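You operate a simulated robot arm through the tools that you are given. There is no shell and no other tool. Be economical: measure what you need, move in short steps, check, and stop when the job is done.

Carry out the task below with a simulated robot arm. There is one attempt and no reset: what you move stays moved.

JOB
Put things in order on the top of the trestle bench. At the end: the yellow peg stands on top of the grey castor; the pink peg stands where the purple seedling stood; the purple seedling is on the small saucer; the plant tag (marked "DILL") from the top of the trestle bench stands where the pink peg stood; whatever was shut is shut again. Leave all else as you found it, and nothing knocked over.
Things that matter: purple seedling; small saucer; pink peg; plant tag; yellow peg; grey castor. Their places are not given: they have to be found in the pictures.

The check looks at the end state, three seconds after you hand in, the way a careful person would. Anything else that was tipped, shoved, dropped, spilled or broken makes it a failure.

ROBOT AND FRAMES
A 6-joint arm with a two-finger parallel gripper, fixed in place. Base frame: the origin is at the foot of the arm, x ahead of it, y to its left, z up; the work surface is at about z = 0.8. Lengths are in m, angles in rad, forces in N, time in s.
With the tool pointing down near the work surface it reaches from about 0.24 to 0.64 m from the base axis. Its first joint turns from -1.152 to 1.152 rad. Payload 2.7 kg.
The tool frame sits at the grasp point between the pads (the TCP): z along the fingers, y along the line on which they close. The tips reach 0.023 m beyond it. The gripper opens to 0.094 m. The fingers are 0.038 m wide and 0.01 m thick; the gripper's body (0.054 by 0.096 m) begins 0.039 m behind the TCP.
Orientation is told as [roll, pitch, yaw] about the base's x, y, z axes, in that order, counted from this pose: with the fingers straight down and closing along the base's y, the tool's x points along the base's -x, its y along +y and its z along -z.

CONTROLS
- The arm moves only by the tool servo_tool. Its argument "series" is one flat list of numbers, 7 for each row, row after row: the shift along the tool's x, y, z in m, then the turn, a rotation vector about the tool's x, y, z in rad, then the closure, from 0 (fully open) to 1 (shut). In form: [dx, dy, dz, ax, ay, az, jaw, dx, dy, dz, ax, ay, az, jaw, ...]. A call has 1 to 8 rows; each row is the pose to reach, as a shift and turn from the pose commanded when the call began, along the tool's axes at that moment. Each row takes 0.2 s and may step no farther than 0.05 m and 0.15 rad from the row before; otherwise, or with a gripper value out of range, the whole call is refused. A pose out of reach is approached as far as the arm can. The call stops where the force on the tool passes 40 N (or 10 N more than at its start, if that is more) or the arm is blocked; 0.2 s more then pass. Each finger travels about 0.045 m/s and halts on what it meets, pressing with about 38 N; the grip force reading is that of the motor and also rises with nothing between the fingers. The clock runs only during rows and for 0.2 s after the last one: add rows that repeat a pose to give the fingers time. It gives the time, the measured TCP pose, the force on the tool (base axes), the opening and the grip force at its end, in the units of the frame above (readings bear some noise), and new pictures: "show" is both (left out), scene, wrist or none.
- Cameras (640 x 400 px; columns grow to the right, rows downward): "scene" is fixed at [0.0609, -0.421, 1.4097]; the picture's right is [0.89, -0.46, 0.00], its down [-0.23, -0.45, -0.86] and it looks along [0.39, 0.77, -0.50] (base axes); focal length 313 px, centre (320, 200). "wrist" rides on the gripper at [-0.039, 0, -0.044] in the tool frame; the picture's right is [0.00, -1.00, 0.00], its down [0.97, 0.00, -0.24] and it looks along [0.24, 0.00, 0.97] (tool axes); focal length 218 px, centre (320, 200).
- probe_pixels(camera, pixels): there is no depth. For up to 12 entries [column, row, z] of the newest picture of that camera ("zoom" is the newest enlarged one), the place [x, y] in the base frame at which the ray of that pixel passes the height z, good to about 0.002 m. No time passes.
- enlarge(camera, box): a new picture of the part [left, top, right, bottom] of that camera's present view, enlarged. No time passes.
- job_done(): hands the job in; it is judged then, once.

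Keep the steps short. Do not move on a guess: measure, check each grasp and each placing, and mend mistakes. In all there are 80 turns and 120 pictures (those below and enlarged ones count). Leave the gripper open and the arm clear of the work at the hand-in unless told otherwise, and finish with a single line.

The tools are called after ">>>" as name(argument=value, ...) on one line, values as JSON. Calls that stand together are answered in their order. servo_tool: Moves the arm, as the interface text tells. Its arguments: {"type":"object","properties":{"series":{"type":"array","items":{"type":"number"}},"show":{"type":"string","enum":["both","scene","wrist","none"]}},"required":["series"]} The other tools are called the same way: probe_pixels (camera, pixels) gives the place at which the rays of pixels pass given heights; enlarge (camera, box) takes an enlarged picture of a part of a camera's view; job_done () hands the job in.

At the start:

```text
time: 0.0
tool_pos: [0.2699, 0.2346, 1.1154]
orientation: [0.0, -0.001, 0.0]
wrist_force: [-0.5, -0.4, 0.0]
grip_width: 0.094
finger_force: 0.1
```

scene: 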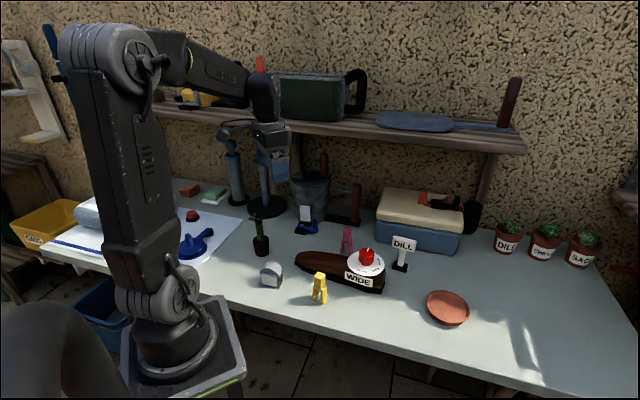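
wrist: 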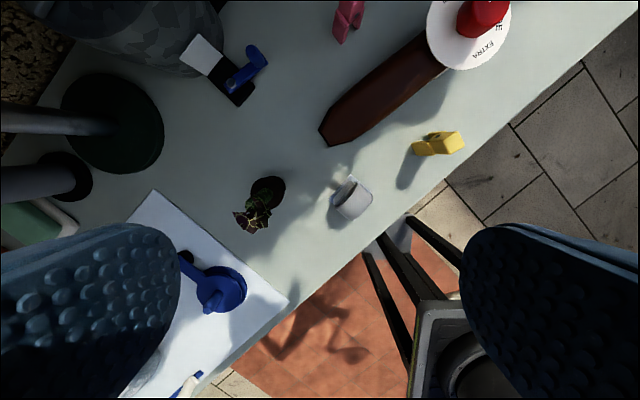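

I start by looking closer at the bench's middle and its right part in the scene view.

>>> enlarge(camera="scene", box=[230, 180, 430, 310])

>>> enlarge(camera="scene", box=[360, 170, 620, 340])

>>> enlarge(camera="wrist", box=[200, 0, 520, 240])

```text
3.08 times, centred on (330, 245) of scene
```

zoom: 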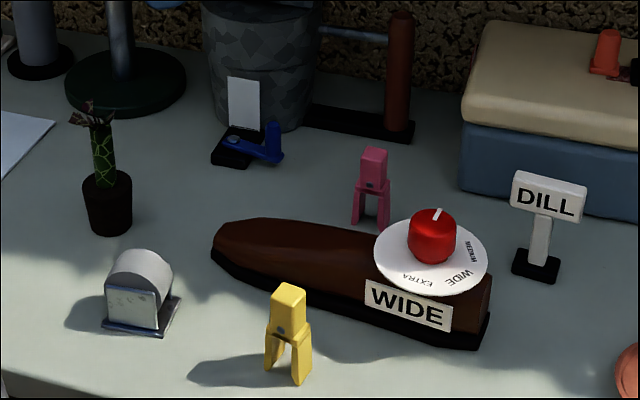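

```text
2.35 times, centred on (490, 255) of scene
```

zoom: 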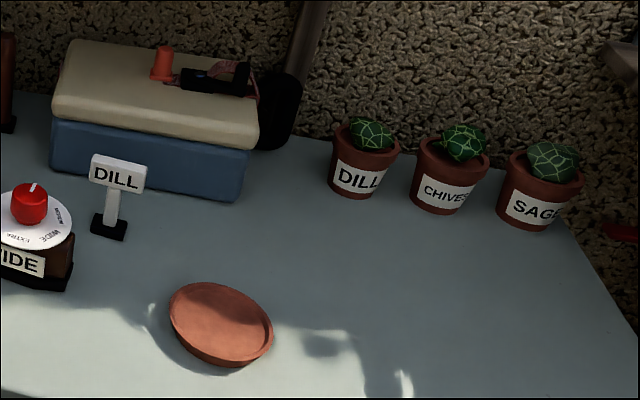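

```text
1.67 times, centred on (360, 120) of wrist
```

zoom: 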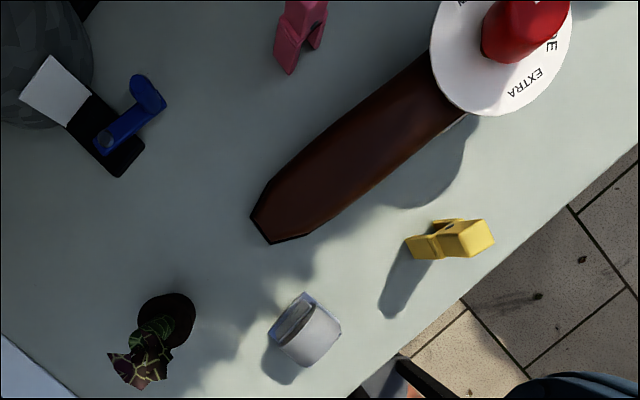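

Found: seedling near (262,253), castor (271,275), yellow peg (319,288), pink peg (346,241), tag (401,255), saucer (448,308). Next I measure their feet at bench height from both cameras.

>>> probe_pixels(camera="scene", pixels=[[261.8, 252, 0.8], [346.2, 253.1, 0.8], [400.1, 266.1, 0.8], [318.3, 301.8, 0.8], [271.6, 284.6, 0.8], [447.9, 308.2, 0.81], [261.8, 238, 0.85], [346, 230, 0.86], [319, 274, 0.86], [404, 245, 0.88], [272, 266, 0.84]])

>>> probe_pixels(camera="wrist", pixels=[[268, 192, 0.85], [268, 192, 0.8], [350, 200, 0.84], [445, 143, 0.86], [420, 148, 0.8], [352, 8, 0.86], [345, 40, 0.8], [344, 175, 0.8]])

```text
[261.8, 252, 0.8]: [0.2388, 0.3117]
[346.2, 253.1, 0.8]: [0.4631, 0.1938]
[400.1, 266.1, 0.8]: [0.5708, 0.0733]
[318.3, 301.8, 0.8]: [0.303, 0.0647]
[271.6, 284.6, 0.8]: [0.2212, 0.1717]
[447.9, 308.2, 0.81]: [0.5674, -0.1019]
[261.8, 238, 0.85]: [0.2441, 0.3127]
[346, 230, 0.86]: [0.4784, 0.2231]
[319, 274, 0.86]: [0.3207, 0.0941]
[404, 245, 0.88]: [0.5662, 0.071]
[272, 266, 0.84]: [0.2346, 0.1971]
```

```text
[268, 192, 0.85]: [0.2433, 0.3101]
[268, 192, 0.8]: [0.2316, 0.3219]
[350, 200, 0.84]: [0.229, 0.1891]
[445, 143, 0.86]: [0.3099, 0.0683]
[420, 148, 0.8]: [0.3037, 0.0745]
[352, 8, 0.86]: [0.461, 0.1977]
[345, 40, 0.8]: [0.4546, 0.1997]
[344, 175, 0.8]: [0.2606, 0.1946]
```

The two cameras agree on rough places. I move the gripper, still high up, between castor and yellow peg, to see both from above.

>>> servo_tool(series=[-0.01, -0.03, 0.025, 0, 0, 0, 0, -0.02, -0.06, 0.05, 0, 0, 0, 0, -0.03, -0.09, 0.075, 0, 0, 0, 0, -0.04, -0.12, 0.1, 0, 0, 0, 0, -0.04, -0.12, 0.1, 0, 0, 0, 0], show="wrist")

```text
time: 1.2
tool_pos: [0.3106, 0.1147, 1.0144]
orientation: [0.001, 0.0, 0.0]
wrist_force: [-0.6, -0.7, -0.3]
grip_width: 0.0942
finger_force: 0.0
```

wrist: 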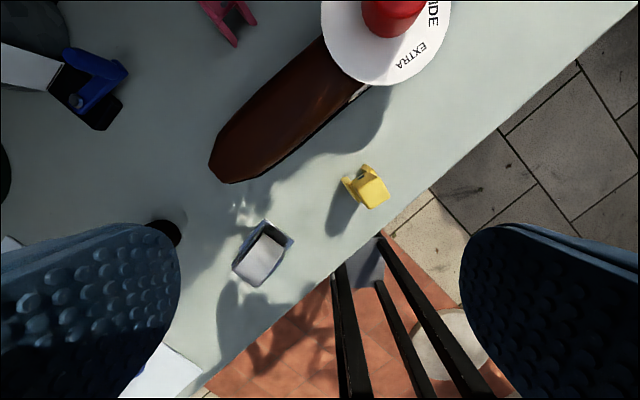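

>>> enlarge(camera="wrist", box=[210, 140, 410, 300])

>>> enlarge(camera="scene", box=[240, 220, 350, 310])

```text
2.50 times, centred on (310, 220) of wrist
```

zoom: 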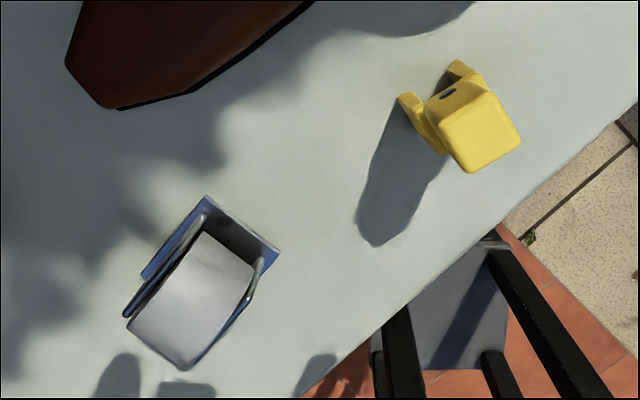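

```text
4.44 times, centred on (295, 265) of scene
```

zoom: 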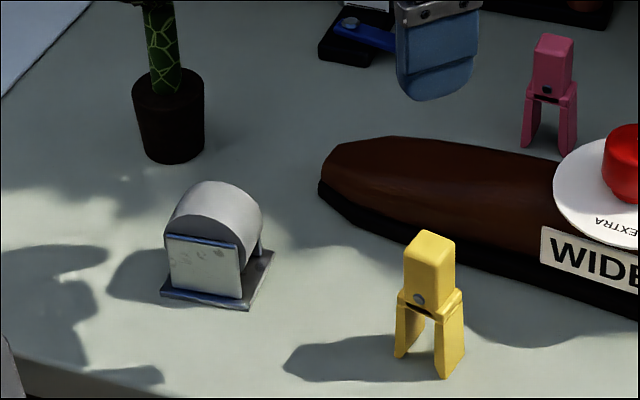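

The castor is a wheel between two cheeks; the peg has two legs and should straddle the wheel's crest. I measure feet and head of the yellow and pink pegs and the castor's corners on this enlarged scene picture.

>>> probe_pixels(camera="zoom", pixels=[[402, 357, 0.8], [450, 378, 0.8], [412, 350, 0.8], [464, 360, 0.8], [530, 146, 0.8], [566, 154, 0.8], [161, 293, 0.8], [249, 309, 0.8], [274, 252, 0.8], [172, 160, 0.8], [139, 145, 0.8], [204, 150, 0.8]])

>>> servo_tool(series=[0.028, 0.018, 0.009, 0, 0, 0, 0, 0.055, 0.035, 0.018, 0, 0, 0, 0, 0.083, 0.053, 0.026, 0, 0, 0, 0, 0.11, 0.07, 0.034, 0, 0, 0, 0, 0.11, 0.07, 0.034, 0, 0, 0, 0], show="wrist")

```text
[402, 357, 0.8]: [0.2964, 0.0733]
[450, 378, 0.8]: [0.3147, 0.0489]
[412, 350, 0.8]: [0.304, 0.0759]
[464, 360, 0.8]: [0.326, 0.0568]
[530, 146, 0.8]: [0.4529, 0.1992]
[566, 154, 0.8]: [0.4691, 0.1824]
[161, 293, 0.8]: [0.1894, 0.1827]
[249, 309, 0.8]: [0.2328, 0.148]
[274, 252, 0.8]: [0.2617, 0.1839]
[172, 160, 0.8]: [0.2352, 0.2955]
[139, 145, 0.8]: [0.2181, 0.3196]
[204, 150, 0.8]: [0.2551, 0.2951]
```

```text
time: 2.4
tool_pos: [0.1996, 0.1862, 0.9826]
orientation: [0.0, 0.001, 0.001]
wrist_force: [0.2, 0.1, 0.6]
grip_width: 0.0938
finger_force: 0.1
```

wrist: 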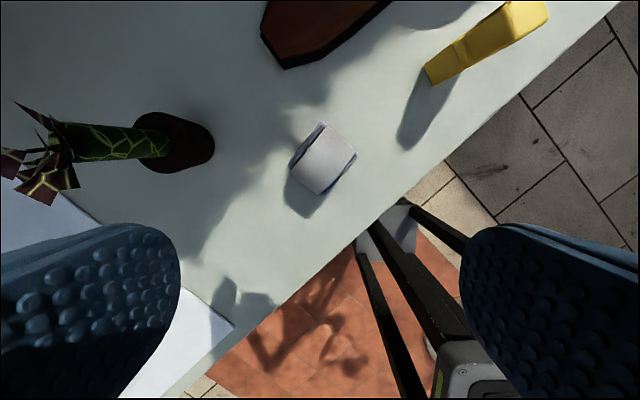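

>>> enlarge(camera="wrist", box=[270, 100, 390, 220])

```text
3.33 times, centred on (330, 160) of wrist
```

zoom: 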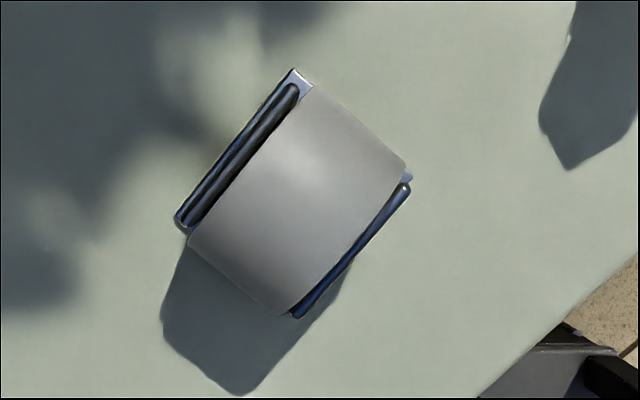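

Nearly straight from above now. I measure the wheel's corners and centre at likely crest heights.

>>> probe_pixels(camera="zoom", pixels=[[297, 200, 0.84], [297, 200, 0.86], [305, 85, 0.83], [407, 165, 0.83], [282, 315, 0.83], [188, 240, 0.83], [356, 240, 0.84], [246, 165, 0.84]])

>>> enlarge(camera="scene", box=[245, 250, 305, 300])

```text
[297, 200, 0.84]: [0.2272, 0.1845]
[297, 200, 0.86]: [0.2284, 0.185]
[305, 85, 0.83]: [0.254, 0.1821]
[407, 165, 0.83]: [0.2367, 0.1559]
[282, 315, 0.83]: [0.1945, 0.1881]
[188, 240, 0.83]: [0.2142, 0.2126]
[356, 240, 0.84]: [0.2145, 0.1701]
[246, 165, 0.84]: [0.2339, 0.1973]
```

```text
8.00 times, centred on (275, 275) of scene
```

zoom: 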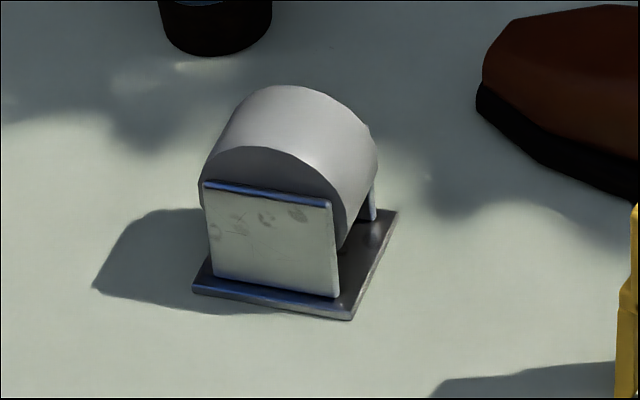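

>>> probe_pixels(camera="zoom", pixels=[[264, 146, 0.84], [264, 146, 0.85], [264, 146, 0.86], [300, 88, 0.85], [300, 88, 0.86]])

```text
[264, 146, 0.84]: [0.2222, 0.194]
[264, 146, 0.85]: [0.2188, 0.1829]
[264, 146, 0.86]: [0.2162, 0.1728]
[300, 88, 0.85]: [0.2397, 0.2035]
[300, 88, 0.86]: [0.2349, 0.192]
```

The crest is at about z 0.859, centred near (0.2255, 0.185), with the wheel rolling along about -37°. Next I look at the yellow peg from straight above.

>>> servo_tool(series=[-0.018, -0.03, -0.01, 0, 0, 0, 0, -0.035, -0.06, -0.02, 0, 0, 0, 0, -0.053, -0.09, -0.02, 0, 0, 0, 0, -0.07, -0.12, -0.02, 0, 0, 0, 0, -0.07, -0.12, -0.02, 0, 0, 0, 0], show="wrist")

>>> enlarge(camera="wrist", box=[260, 90, 380, 210])

>>> enlarge(camera="scene", box=[290, 260, 350, 310])

```text
time: 3.6
tool_pos: [0.2695, 0.064, 0.9995]
orientation: [0.0, 0.0, 0.001]
wrist_force: [0.5, -0.3, 0.5]
grip_width: 0.0941
finger_force: 0.2
```

wrist: 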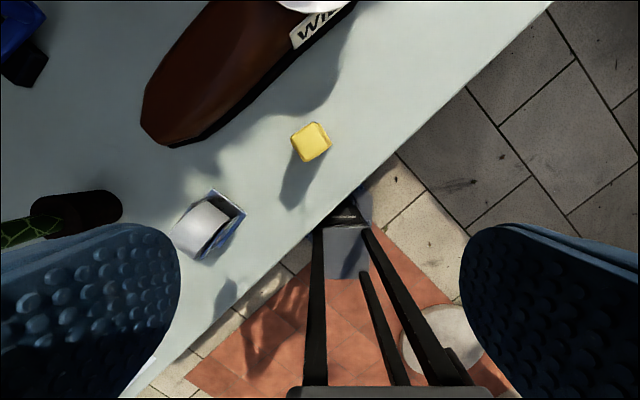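

```text
3.33 times, centred on (320, 150) of wrist
```

zoom: 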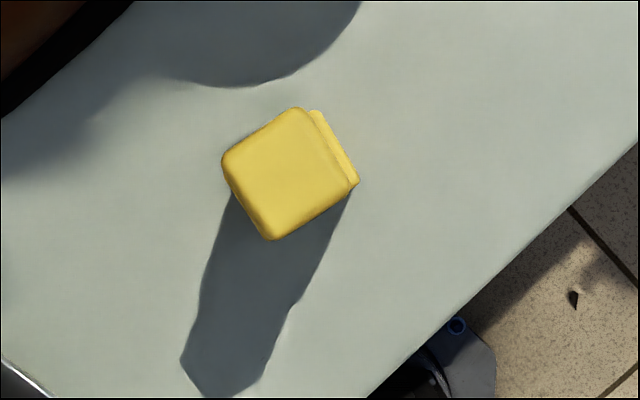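

```text
8.00 times, centred on (320, 285) of scene
```

zoom: 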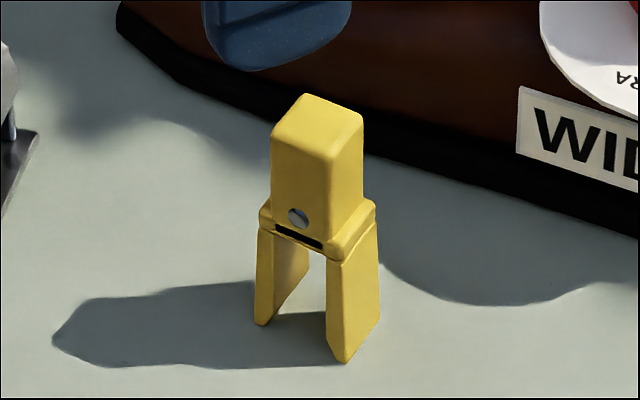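

>>> probe_pixels(camera="zoom", pixels=[[318, 125, 0.86], [318, 125, 0.87], [318, 125, 0.88], [262, 325, 0.8], [343, 362, 0.8], [380, 320, 0.8], [310, 270, 0.8], [326, 350, 0.8]])

>>> probe_pixels(camera="wrist", pixels=[[309.5, 141.9, 0.86], [309.5, 141.9, 0.87], [309.5, 141.9, 0.88], [310, 122, 0.865], [305, 162, 0.865], [290.6, 137, 0.865], [330.5, 145.5, 0.865]])

```text
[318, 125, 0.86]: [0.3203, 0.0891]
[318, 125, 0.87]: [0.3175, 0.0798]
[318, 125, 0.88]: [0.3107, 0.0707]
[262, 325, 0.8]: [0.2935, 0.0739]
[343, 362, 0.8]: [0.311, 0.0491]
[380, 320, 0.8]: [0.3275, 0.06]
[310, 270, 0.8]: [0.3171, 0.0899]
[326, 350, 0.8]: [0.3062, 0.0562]
```

```text
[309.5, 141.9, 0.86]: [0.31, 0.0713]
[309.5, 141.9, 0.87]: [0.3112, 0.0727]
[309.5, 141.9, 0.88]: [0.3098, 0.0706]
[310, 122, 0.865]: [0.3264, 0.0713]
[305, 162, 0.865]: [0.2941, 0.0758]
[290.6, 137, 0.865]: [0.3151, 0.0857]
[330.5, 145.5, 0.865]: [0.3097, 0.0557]
```

The yellow peg is 0.08 tall, head centred at (0.3105, 0.069), with its legs spread along about -57°. I turn the gripper +0.567 rad so that it closes across the legs' direction and go over the peg.

>>> servo_tool(series=[-0.01, 0.001, 0, 0, 0, -0.142, 0, -0.02, 0.002, 0, 0, 0, -0.284, 0, -0.03, 0.003, 0, 0, 0, -0.426, 0, -0.041, 0.005, 0.02, 0, 0, -0.567, 0, -0.041, 0.005, 0.06, 0, 0, -0.567, 0, -0.041, 0.005, 0.07, 0, 0, -0.567, 0])

```text
time: 5.0
tool_pos: [0.3081, 0.0705, 0.9301]
orientation: [0.001, 0.0, 0.566]
wrist_force: [-0.1, 0.0, -0.8]
grip_width: 0.094
finger_force: 0.2
```

scene: 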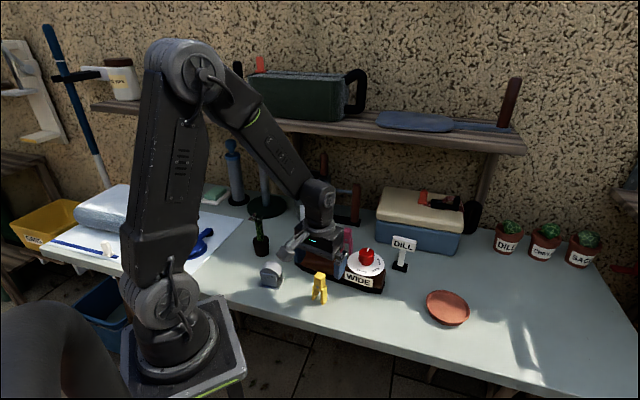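
wrist: 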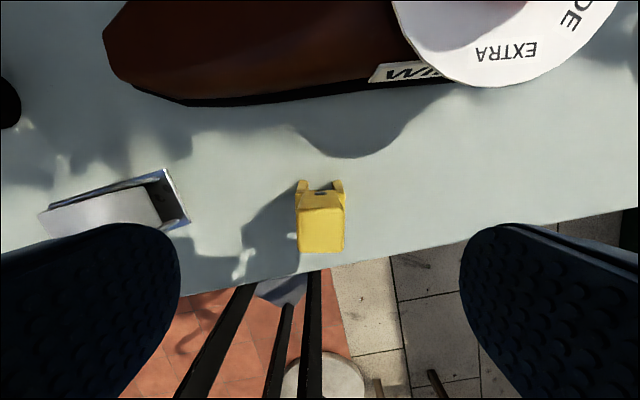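

The peg sits squarely at column 320. I check the depth direction with the head's top corners.

>>> probe_pixels(camera="wrist", pixels=[[321, 231, 0.88], [320, 252, 0.88], [320, 211, 0.88]])

```text
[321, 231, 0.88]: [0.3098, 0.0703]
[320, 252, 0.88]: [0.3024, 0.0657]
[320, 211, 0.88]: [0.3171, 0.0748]
```

Centred within 2 mm. I go down to TCP z 0.866 (tips just over the leg ledge) and close.

>>> servo_tool(series=[-0.001, 0, 0.035, 0, 0, 0, 0, -0.001, 0, 0.064, 0, 0, 0, 0, -0.001, 0, 0.064, 0, 0, 0, 0.5, -0.001, 0, 0.064, 0, 0, 0, 0.85, -0.001, 0, 0.064, 0, 0, 0, 1, -0.001, 0, 0.064, 0, 0, 0, 1, -0.001, 0, 0.064, 0, 0, 0, 1, -0.001, 0, 0.064, 0, 0, 0, 1])

```text
time: 6.8
tool_pos: [0.3089, 0.0684, 0.8676]
orientation: [0.001, 0.0, 0.568]
wrist_force: [0.7, 0.1, 0.6]
grip_width: 0.0214
finger_force: 38.0
```

scene: 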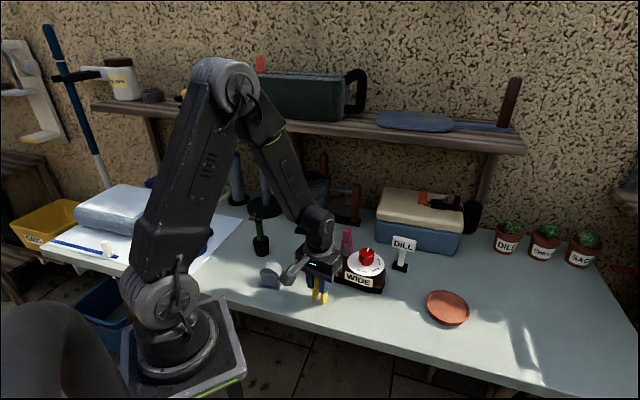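
wrist: 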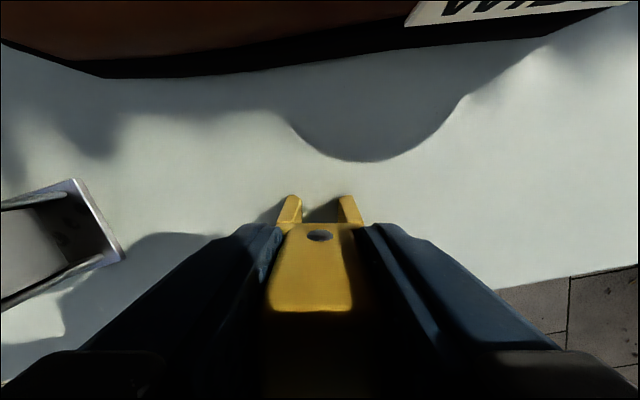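

Held: opening 0.0214 at 38 N. I lift it, then carry it over the wheel's crest with a further +0.352 rad turn, staying about 3 cm above.

>>> servo_tool(series=[0, 0, -0.045, 0, 0, 0, 1, 0, 0, -0.0875, 0, 0, 0, 1, 0.002, 0.036, -0.0875, 0, 0, -0.09, 1, 0.0045, 0.072, -0.0875, 0, 0, -0.18, 1, 0.0067, 0.107, -0.0875, 0, 0, -0.27, 1, 0.0089, 0.1429, -0.0875, 0, 0, -0.352, 1, 0.0089, 0.1429, -0.0875, 0, 0, -0.352, 1])

>>> enlarge(camera="wrist", box=[240, 160, 400, 320])

>>> enlarge(camera="scene", box=[240, 230, 320, 300])

```text
time: 8.4
tool_pos: [0.2265, 0.1867, 0.9489]
orientation: [0.0, -0.001, 0.919]
wrist_force: [1.0, 0.5, -0.3]
grip_width: 0.0212
finger_force: 37.9
```

scene: 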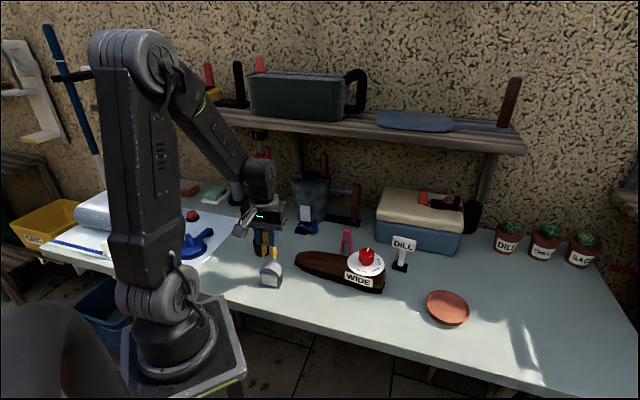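
wrist: 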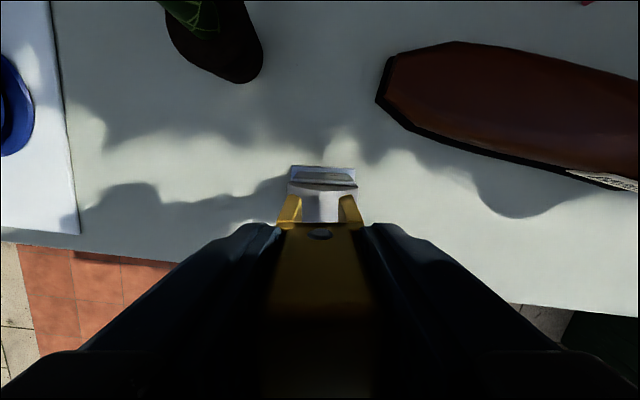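

```text
2.50 times, centred on (320, 240) of wrist
```

zoom: 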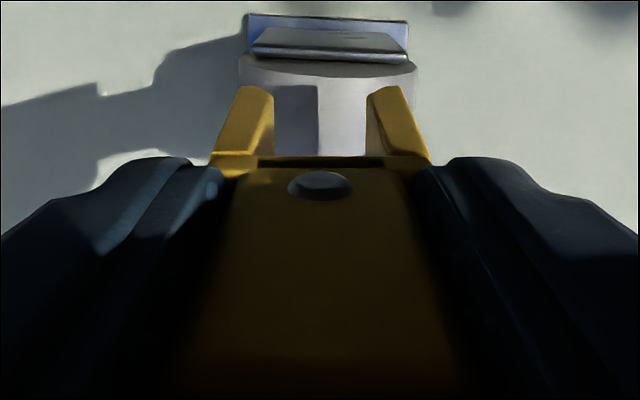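

```text
5.71 times, centred on (280, 265) of scene
```

zoom: 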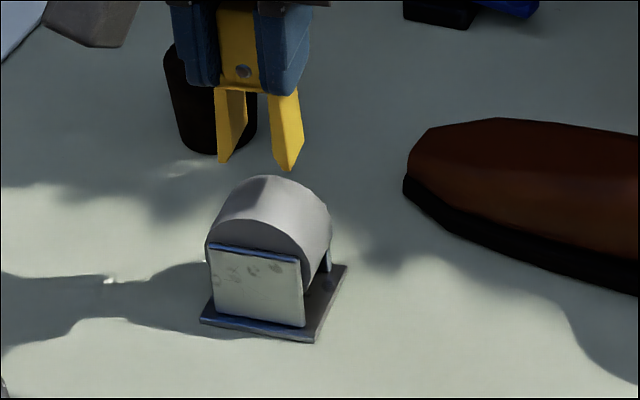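

>>> probe_pixels(camera="wrist", pixels=[[291.2, 165.2, 0.804], [355.2, 168.8, 0.804], [288, 184, 0.835], [358.4, 186, 0.835], [294, 179, 0.84], [355.2, 184.8, 0.84]])

```text
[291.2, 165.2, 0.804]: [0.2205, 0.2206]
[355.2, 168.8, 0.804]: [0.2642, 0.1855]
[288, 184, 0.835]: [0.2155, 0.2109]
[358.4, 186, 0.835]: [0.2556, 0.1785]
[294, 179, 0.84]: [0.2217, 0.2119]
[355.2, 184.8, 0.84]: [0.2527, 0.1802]
```

The wheel is about 2 mm to the right of the peg's middle and 1.5° turned. I correct this and lower 15 mm, then look again.

>>> servo_tool(series=[0.0035, -0.0022, 0.005, 0, 0, 0.025, 1, 0.0035, -0.0022, 0.015, 0, 0, 0.025, 1, 0.0035, -0.0022, 0.015, 0, 0, 0.025, 1], show="none")

>>> enlarge(camera="wrist", box=[240, 160, 400, 260])

>>> enlarge(camera="scene", box=[250, 240, 310, 290])

```text
time: 9.2
tool_pos: [0.2266, 0.1809, 0.9363]
orientation: [-0.001, 0.001, 0.894]
wrist_force: [-0.4, -0.5, 1.0]
grip_width: 0.0212
finger_force: 38.0
```

```text
4.00 times, centred on (320, 210) of wrist
```

zoom: 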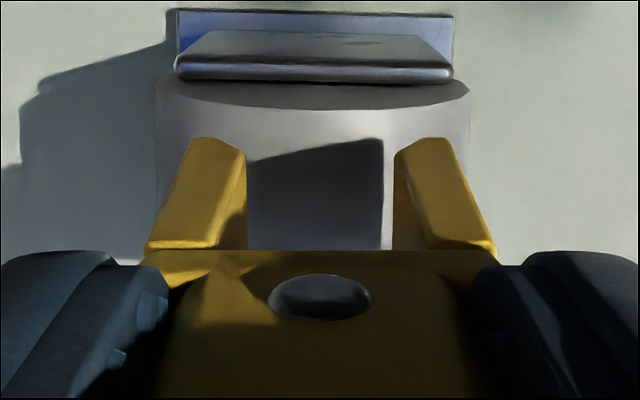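

```text
8.00 times, centred on (280, 265) of scene
```

zoom: 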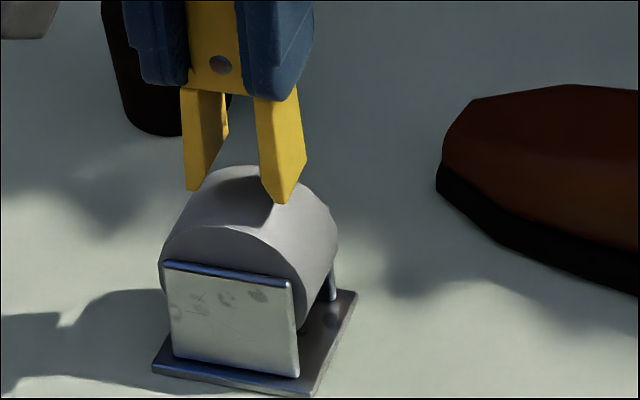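

Yaw is right, and the offset is now about 1 mm to the other side. I shift back by 0.8 mm and lower gently, watching the force.

>>> servo_tool(series=[-0.001, 0.0008, 0.002, 0, 0, 0, 1, -0.001, 0.0008, 0.005, 0, 0, 0, 1, -0.001, 0.0008, 0.007, 0, 0, 0, 1, -0.001, 0.0008, 0.007, 0, 0, 0, 1], show="none")

>>> enlarge(camera="scene", box=[250, 240, 310, 290])

```text
time: 10.2
tool_pos: [0.2241, 0.1835, 0.9311]
orientation: [-0.001, -0.001, 0.893]
wrist_force: [0.4, 0.5, -0.4]
grip_width: 0.0211
finger_force: 38.0
```

```text
8.00 times, centred on (280, 265) of scene
```

zoom: 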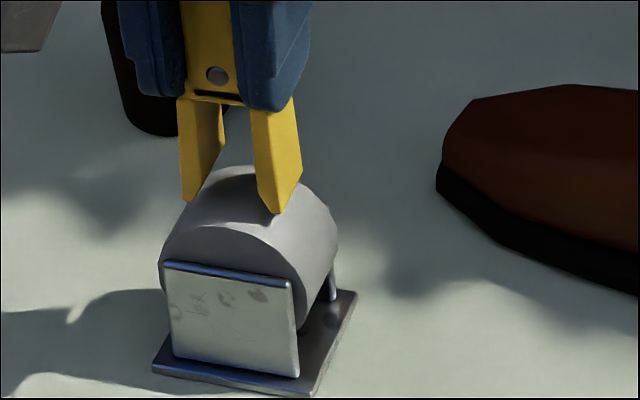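

No contact yet. I lower on in small steps.

>>> servo_tool(series=[0, 0, 0.0015, 0, 0, 0, 1, 0, 0, 0.003, 0, 0, 0, 1, 0, 0, 0.0045, 0, 0, 0, 1, 0, 0, 0.0045, 0, 0, 0, 1], show="none")

>>> enlarge(camera="scene", box=[250, 240, 310, 290])

```text
time: 11.2
tool_pos: [0.2254, 0.1831, 0.9269]
orientation: [0.0, -0.003, 0.893]
wrist_force: [-3.3, -3.4, 22.4]
grip_width: 0.0214
finger_force: 37.7
```

```text
8.00 times, centred on (280, 265) of scene
```

zoom: 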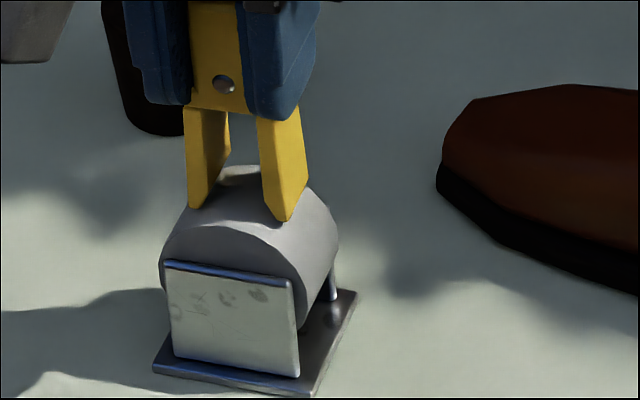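

Contact at 22 N. I ease up 0.7 mm, open, and wait before any lift.

>>> servo_tool(series=[0, 0, -0.0007, 0, 0, 0, 1, 0, 0, -0.0007, 0, 0, 0, 0.72, 0, 0, -0.0007, 0, 0, 0, 0.68, 0, 0, -0.0007, 0, 0, 0, 0.65, 0, 0, -0.0007, 0, 0, 0, 0.65], show="none")

>>> enlarge(camera="scene", box=[250, 230, 310, 290])

>>> enlarge(camera="wrist", box=[240, 160, 400, 300])

```text
time: 12.4
tool_pos: [0.2274, 0.1821, 0.9274]
orientation: [0.0, 0.0, 0.895]
wrist_force: [0.4, 0.4, 0.5]
grip_width: 0.0326
finger_force: 0.0
```

```text
6.67 times, centred on (280, 260) of scene
```

zoom: 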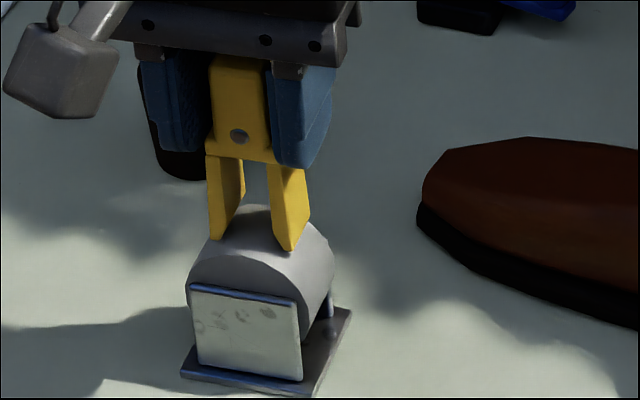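

```text
2.86 times, centred on (320, 230) of wrist
```

zoom: 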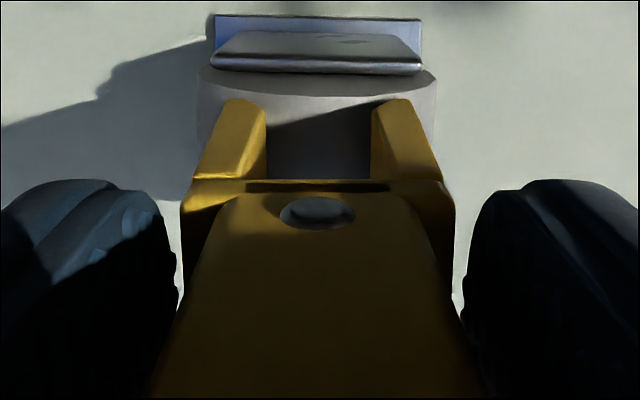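

The peg stands free and upright. I open further and rise straight up.

>>> servo_tool(series=[0, 0, -0.0007, 0, 0, 0, 0.5, 0, 0, -0.0007, 0, 0, 0, 0.4, 0, 0, -0.02, 0, 0, 0, 0.4, 0, 0, -0.06, 0, 0, 0, 0.3, 0, 0, -0.1, 0, 0, 0, 0, 0, 0, -0.1, 0, 0, 0, 0], show="scene")

>>> enlarge(camera="scene", box=[225, 200, 305, 300])

```text
time: 13.8
tool_pos: [0.2244, 0.1822, 1.0298]
orientation: [0.001, -0.001, 0.895]
wrist_force: [0.5, -0.3, -0.1]
grip_width: 0.094
finger_force: 0.1
```

scene: 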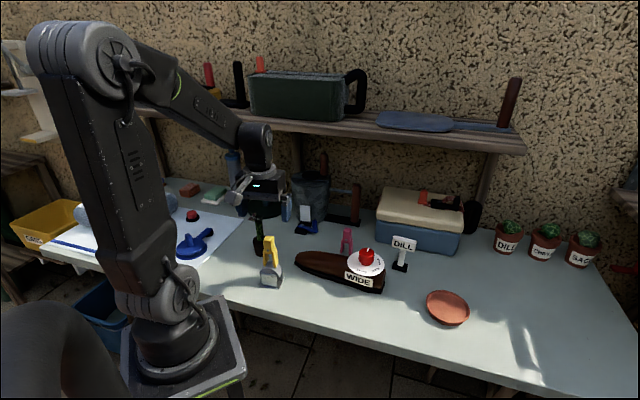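

```text
4.00 times, centred on (265, 250) of scene
```

zoom: 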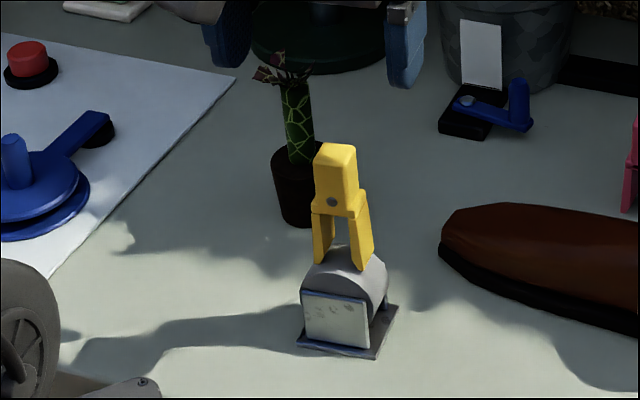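

The yellow peg stands on the castor. Now the seedling: I take a close look and measure pot rim, stem and leaf heights.

>>> enlarge(camera="scene", box=[240, 200, 300, 260])

>>> enlarge(camera="wrist", box=[0, 0, 640, 400])

```text
6.67 times, centred on (270, 230) of scene
```

zoom: 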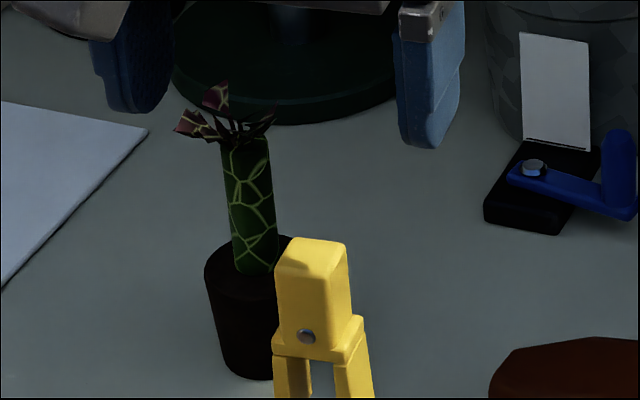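

```text
1.00 times, centred on (320, 200) of wrist
```

zoom: 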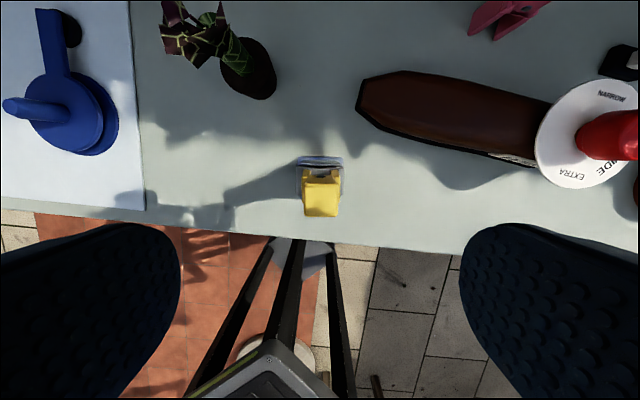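

I go above the seedling, turning back to yaw 0.

>>> servo_tool(series=[-0.0143, 0.0167, -0.005, 0, 0, 0.149, 0, -0.0287, 0.0333, -0.01, 0, 0, 0.298, 0, -0.043, 0.05, -0.015, 0, 0, 0.447, 0, -0.0573, 0.0667, -0.02, 0, 0, 0.596, 0, -0.0717, 0.0833, -0.02, 0, 0, 0.745, 0, -0.086, 0.1, -0.02, 0, 0, 0.894, 0, -0.086, 0.1, -0.02, 0, 0, 0.894, 0])

>>> enlarge(camera="wrist", box=[240, 60, 400, 220])

>>> enlarge(camera="scene", box=[235, 200, 295, 260])

```text
time: 15.4
tool_pos: [0.2069, 0.31, 1.0481]
orientation: [0.003, 0.001, -0.001]
wrist_force: [-0.1, 0.3, 0.4]
grip_width: 0.094
finger_force: 0.0
out of reach, approached as far as the arm can: row 6, 7
```

scene: 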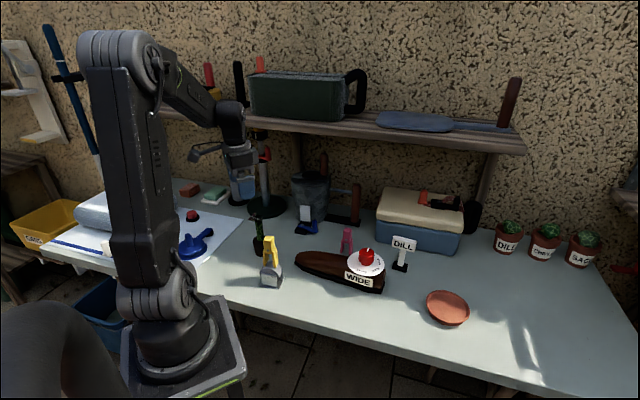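
wrist: 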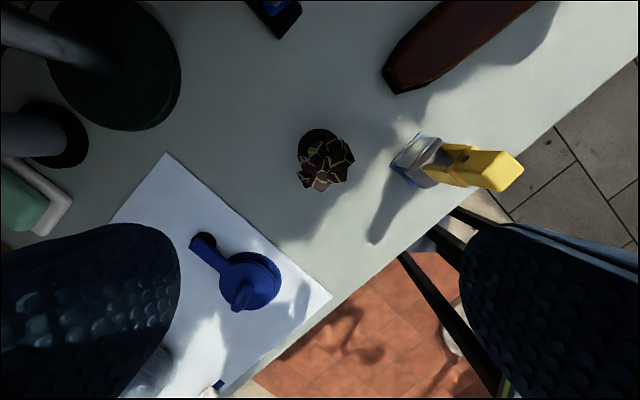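

```text
2.50 times, centred on (320, 140) of wrist
```

zoom: 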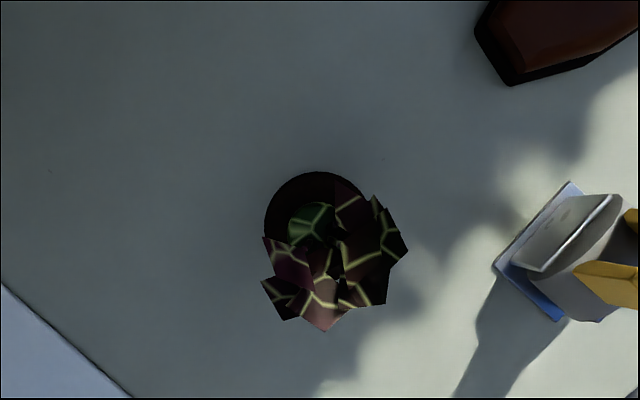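

```text
6.67 times, centred on (265, 230) of scene
```

zoom: 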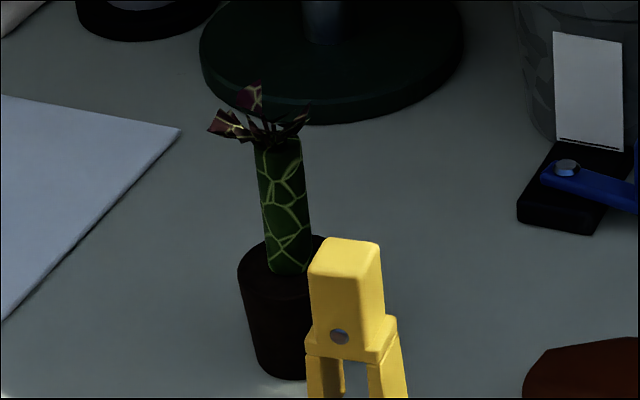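

>>> probe_pixels(camera="wrist", pixels=[[318, 150, 0.85], [318, 150, 0.84], [328, 164, 0.9], [328, 164, 0.92]])

>>> probe_pixels(camera="zoom", pixels=[[288, 265, 0.84], [288, 265, 0.85], [288, 265, 0.86], [279, 142, 0.89], [279, 142, 0.9], [279, 142, 0.91], [279, 142, 0.92], [250, 85, 0.92], [250, 85, 0.94], [258, 142, 0.9], [302, 142, 0.9], [283, 378, 0.8]])

```text
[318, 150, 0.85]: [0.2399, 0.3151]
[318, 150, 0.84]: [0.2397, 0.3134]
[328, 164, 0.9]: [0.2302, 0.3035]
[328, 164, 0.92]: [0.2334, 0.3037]
```

```text
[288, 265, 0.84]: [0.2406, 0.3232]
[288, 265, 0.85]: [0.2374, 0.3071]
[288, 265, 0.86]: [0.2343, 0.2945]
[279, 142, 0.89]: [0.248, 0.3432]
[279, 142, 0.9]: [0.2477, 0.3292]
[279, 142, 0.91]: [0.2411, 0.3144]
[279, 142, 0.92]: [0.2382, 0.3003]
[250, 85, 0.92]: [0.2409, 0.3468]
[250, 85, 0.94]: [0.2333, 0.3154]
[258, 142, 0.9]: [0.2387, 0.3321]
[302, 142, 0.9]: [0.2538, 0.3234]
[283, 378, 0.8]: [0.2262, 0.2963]
```

The leaves lean toward -x/-y and reach from z 0.915 to about 0.94, so I mean to grip the stem (z 0.85–0.915) with the tool tilted so that its body sits on the +x side. First I check what stands on that side (clamp with card, bucket).

>>> probe_pixels(camera="wrist", pixels=[[278, 38, 0.8], [300, 14, 0.8], [245, 2, 0.8], [265, 5, 0.83], [182, 60, 0.81], [413, 135, 0.8], [385, 75, 0.8], [400, 93, 0.8]])

>>> probe_pixels(camera="scene", pixels=[[301, 204, 0.86], [301, 204, 0.87], [301, 204, 0.88], [305, 222, 0.82], [317, 222, 0.82], [300, 234, 0.8], [313, 236, 0.8], [312, 204, 0.88]])

>>> enlarge(camera="scene", box=[280, 160, 370, 245])

```text
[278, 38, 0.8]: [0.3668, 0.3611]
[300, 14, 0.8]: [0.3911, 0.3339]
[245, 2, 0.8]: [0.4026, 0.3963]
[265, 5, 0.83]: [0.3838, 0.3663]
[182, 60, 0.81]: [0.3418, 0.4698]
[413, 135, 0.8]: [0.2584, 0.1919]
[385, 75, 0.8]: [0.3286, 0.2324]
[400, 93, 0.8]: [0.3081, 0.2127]
```

```text
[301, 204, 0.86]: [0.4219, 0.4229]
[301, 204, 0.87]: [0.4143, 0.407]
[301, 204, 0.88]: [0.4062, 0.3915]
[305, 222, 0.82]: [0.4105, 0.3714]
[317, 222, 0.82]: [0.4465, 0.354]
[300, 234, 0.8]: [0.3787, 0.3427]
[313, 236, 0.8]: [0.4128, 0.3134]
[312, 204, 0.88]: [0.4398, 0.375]
```

```text
4.71 times, centred on (325, 202) of scene
```

zoom: 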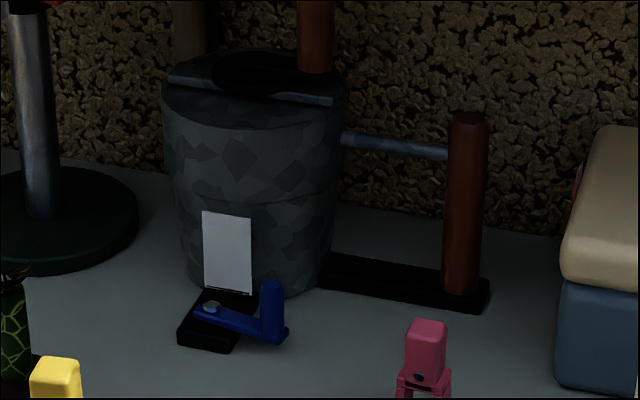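

That side is clear up to x 0.367. I go to a pose above and beyond the plant while tilting 0.645 rad about the closing axis.

>>> servo_tool(series=[-0.025, 0.001, 0.0, 0, 0.129, 0, 0, -0.05, 0.002, 0.01, 0, 0.258, 0, 0, -0.07, 0.003, 0.03, 0, 0.387, 0, 0, -0.085, 0.0035, 0.06, 0, 0.516, 0, 0, -0.093, 0.0035, 0.09, 0, 0.645, 0, 0, -0.093, 0.0035, 0.09, 0, 0.645, 0, 0])

```text
time: 16.8
tool_pos: [0.2762, 0.3148, 0.9945]
orientation: [0.06, 0.591, 0.07]
wrist_force: [-0.6, 0.4, 0.2]
grip_width: 0.0939
finger_force: 0.0
```

scene: 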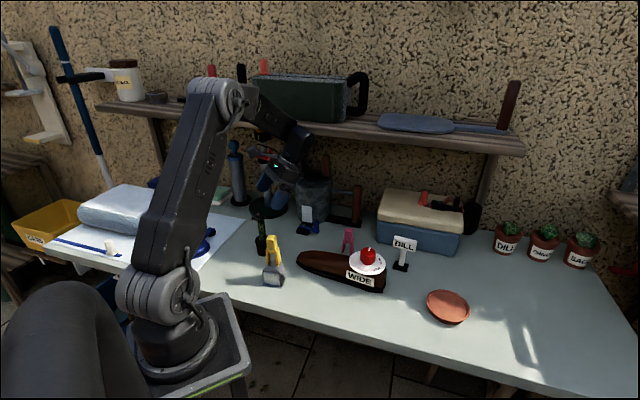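
wrist: 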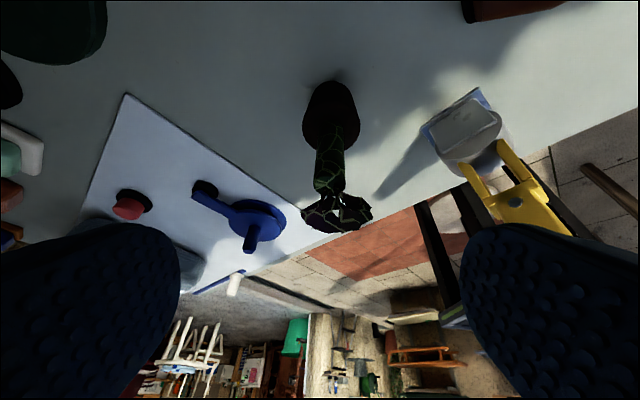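

The pose is not fully reached yet; I add waiting rows to see whether it settles.

>>> servo_tool(series=[0, 0, 0, 0, 0, 0, 0, 0, 0, 0, 0, 0, 0, 0], show="wrist")

```text
time: 17.4
tool_pos: [0.2767, 0.3143, 0.9952]
orientation: [0.056, 0.592, 0.069]
wrist_force: [0.0, 0.2, -0.1]
grip_width: 0.0939
finger_force: 0.0
```

wrist: 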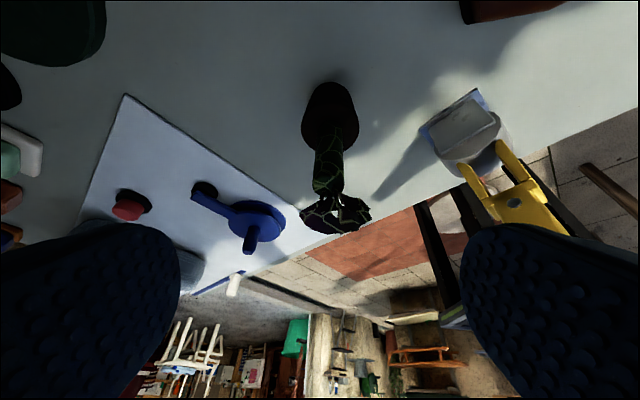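

It stays there: the wrist is near its limit. I ease the tilt slightly and advance along the tool axis, where the wrist should bend less.

>>> servo_tool(series=[0.002, 0, 0.015, 0, -0.03, 0, 0, 0.004, 0, 0.03, 0, -0.065, 0, 0, 0.004, 0, 0.03, 0, -0.065, 0, 0], show="wrist")

```text
time: 18.2
tool_pos: [0.28, 0.312, 0.9323]
orientation: [-0.003, 0.583, -0.002]
wrist_force: [-0.6, -0.8, 0.1]
grip_width: 0.0941
finger_force: 0.1
```

wrist: 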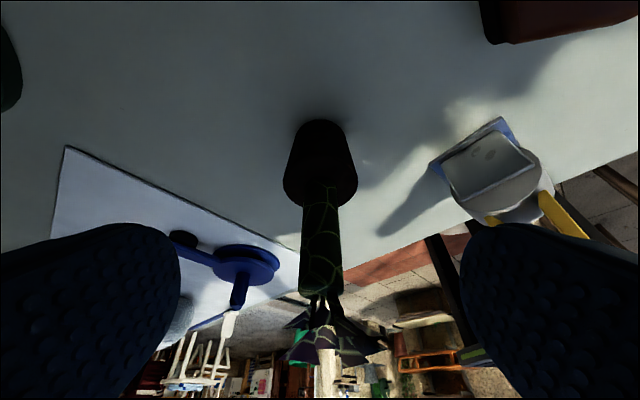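

It settled with tilt 0.583, and the stem is centred at column 321. I advance along the tool axis until the stem is between the pads, without closing.

>>> servo_tool(series=[0.0005, 0, 0.02, 0, 0, 0, 0, 0.001, 0, 0.04, 0, 0, 0, 0, 0.0014, 0, 0.057, 0, 0, 0, 0, 0.0014, 0, 0.057, 0, 0, 0, 0])

>>> enlarge(camera="scene", box=[230, 190, 310, 260])

```text
time: 19.2
tool_pos: [0.2474, 0.3124, 0.8861]
orientation: [0.0, 0.581, 0.0]
wrist_force: [0.6, 0.5, -0.5]
grip_width: 0.0938
finger_force: 0.1
```

scene: 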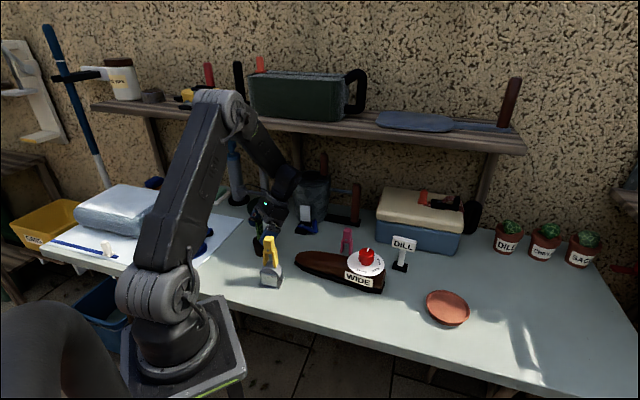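
wrist: 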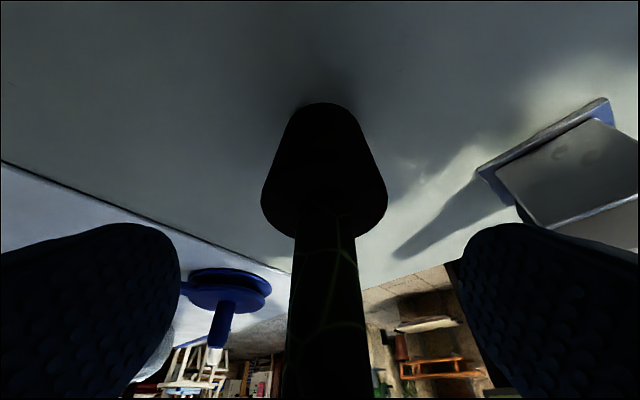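

```text
5.71 times, centred on (270, 225) of scene
```

zoom: 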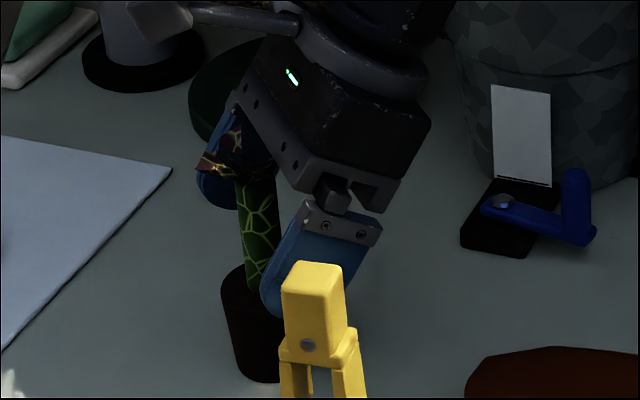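

The body stays behind the leaves and the stem is between the pads. I close on it.

>>> servo_tool(series=[0, -0.001, 0, 0, 0, 0, 0.3, 0, -0.001, 0, 0, 0, 0, 0.6, 0, -0.001, 0, 0, 0, 0, 0.8, 0, -0.001, 0, 0, 0, 0, 1, 0, -0.001, 0, 0, 0, 0, 1, 0, -0.001, 0, 0, 0, 0, 1], show="wrist")

>>> enlarge(camera="scene", box=[230, 190, 310, 260])

```text
time: 20.6
tool_pos: [0.2472, 0.3115, 0.8867]
orientation: [0.001, 0.579, -0.001]
wrist_force: [0.4, -0.2, 0.3]
grip_width: 0.0192
finger_force: 38.4
```

wrist: 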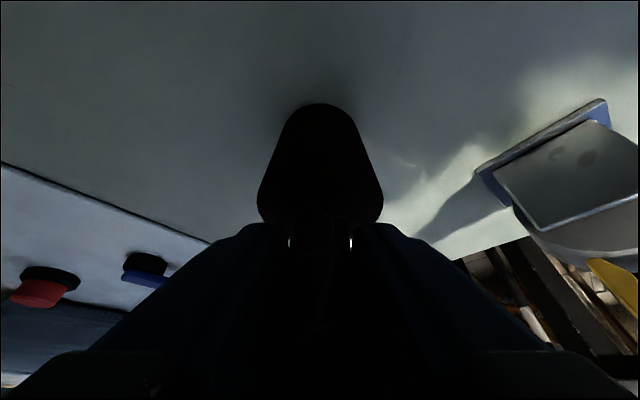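

```text
5.71 times, centred on (270, 225) of scene
```

zoom: 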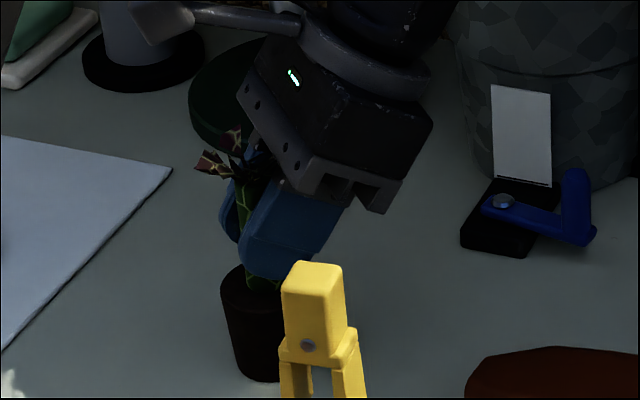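

Gripped at 0.0192 (stem) with 38 N. I lift straight up 0.14 m and check that it comes along.

>>> servo_tool(series=[0.011, 0, -0.0167, 0, 0, 0, 1, 0.0256, 0, -0.039, 0, 0, 0, 1, 0.0511, 0, -0.078, 0, 0, 0, 1, 0.0767, 0, -0.117, 0, 0, 0, 1, 0.0767, 0, -0.117, 0, 0, 0, 1], show="scene")

```text
time: 21.8
tool_pos: [0.2457, 0.3111, 1.0308]
orientation: [0.001, 0.578, -0.001]
wrist_force: [0.3, 1.1, -0.4]
grip_width: 0.0191
finger_force: 38.0
```

scene: 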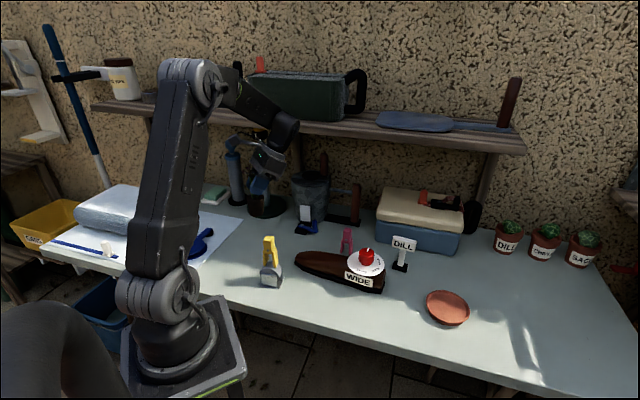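

It came along, and its spot is empty. I carry it over the bench towards the saucer, turning about the vertical so that the tool's body ends up on the -y side.

>>> servo_tool(series=[-0.0242, -0.038, -0.0159, -0.0767, 0, 0.117, 1, -0.0485, -0.076, -0.0318, -0.1534, 0, 0.234, 1, -0.0727, -0.114, -0.0477, -0.2301, 0, 0.351, 1, -0.097, -0.152, -0.0636, -0.3068, 0, 0.468, 1, -0.1212, -0.19, -0.0795, -0.3835, 0, 0.585, 1, -0.1454, -0.228, -0.0954, -0.4602, 0, 0.702, 1, -0.1697, -0.266, -0.1113, -0.5369, 0, 0.819, 1, -0.1697, -0.266, -0.1113, -0.5369, 0, 0.819, 1], show="scene")

```text
time: 23.6
tool_pos: [0.4508, 0.0461, 1.027]
orientation: [0.0, 0.579, -0.981]
wrist_force: [0.2, 0.0, 0.1]
grip_width: 0.0001
finger_force: 38.1
```

scene: 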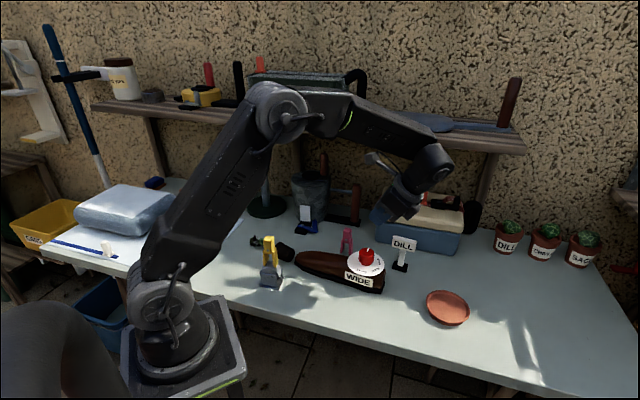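

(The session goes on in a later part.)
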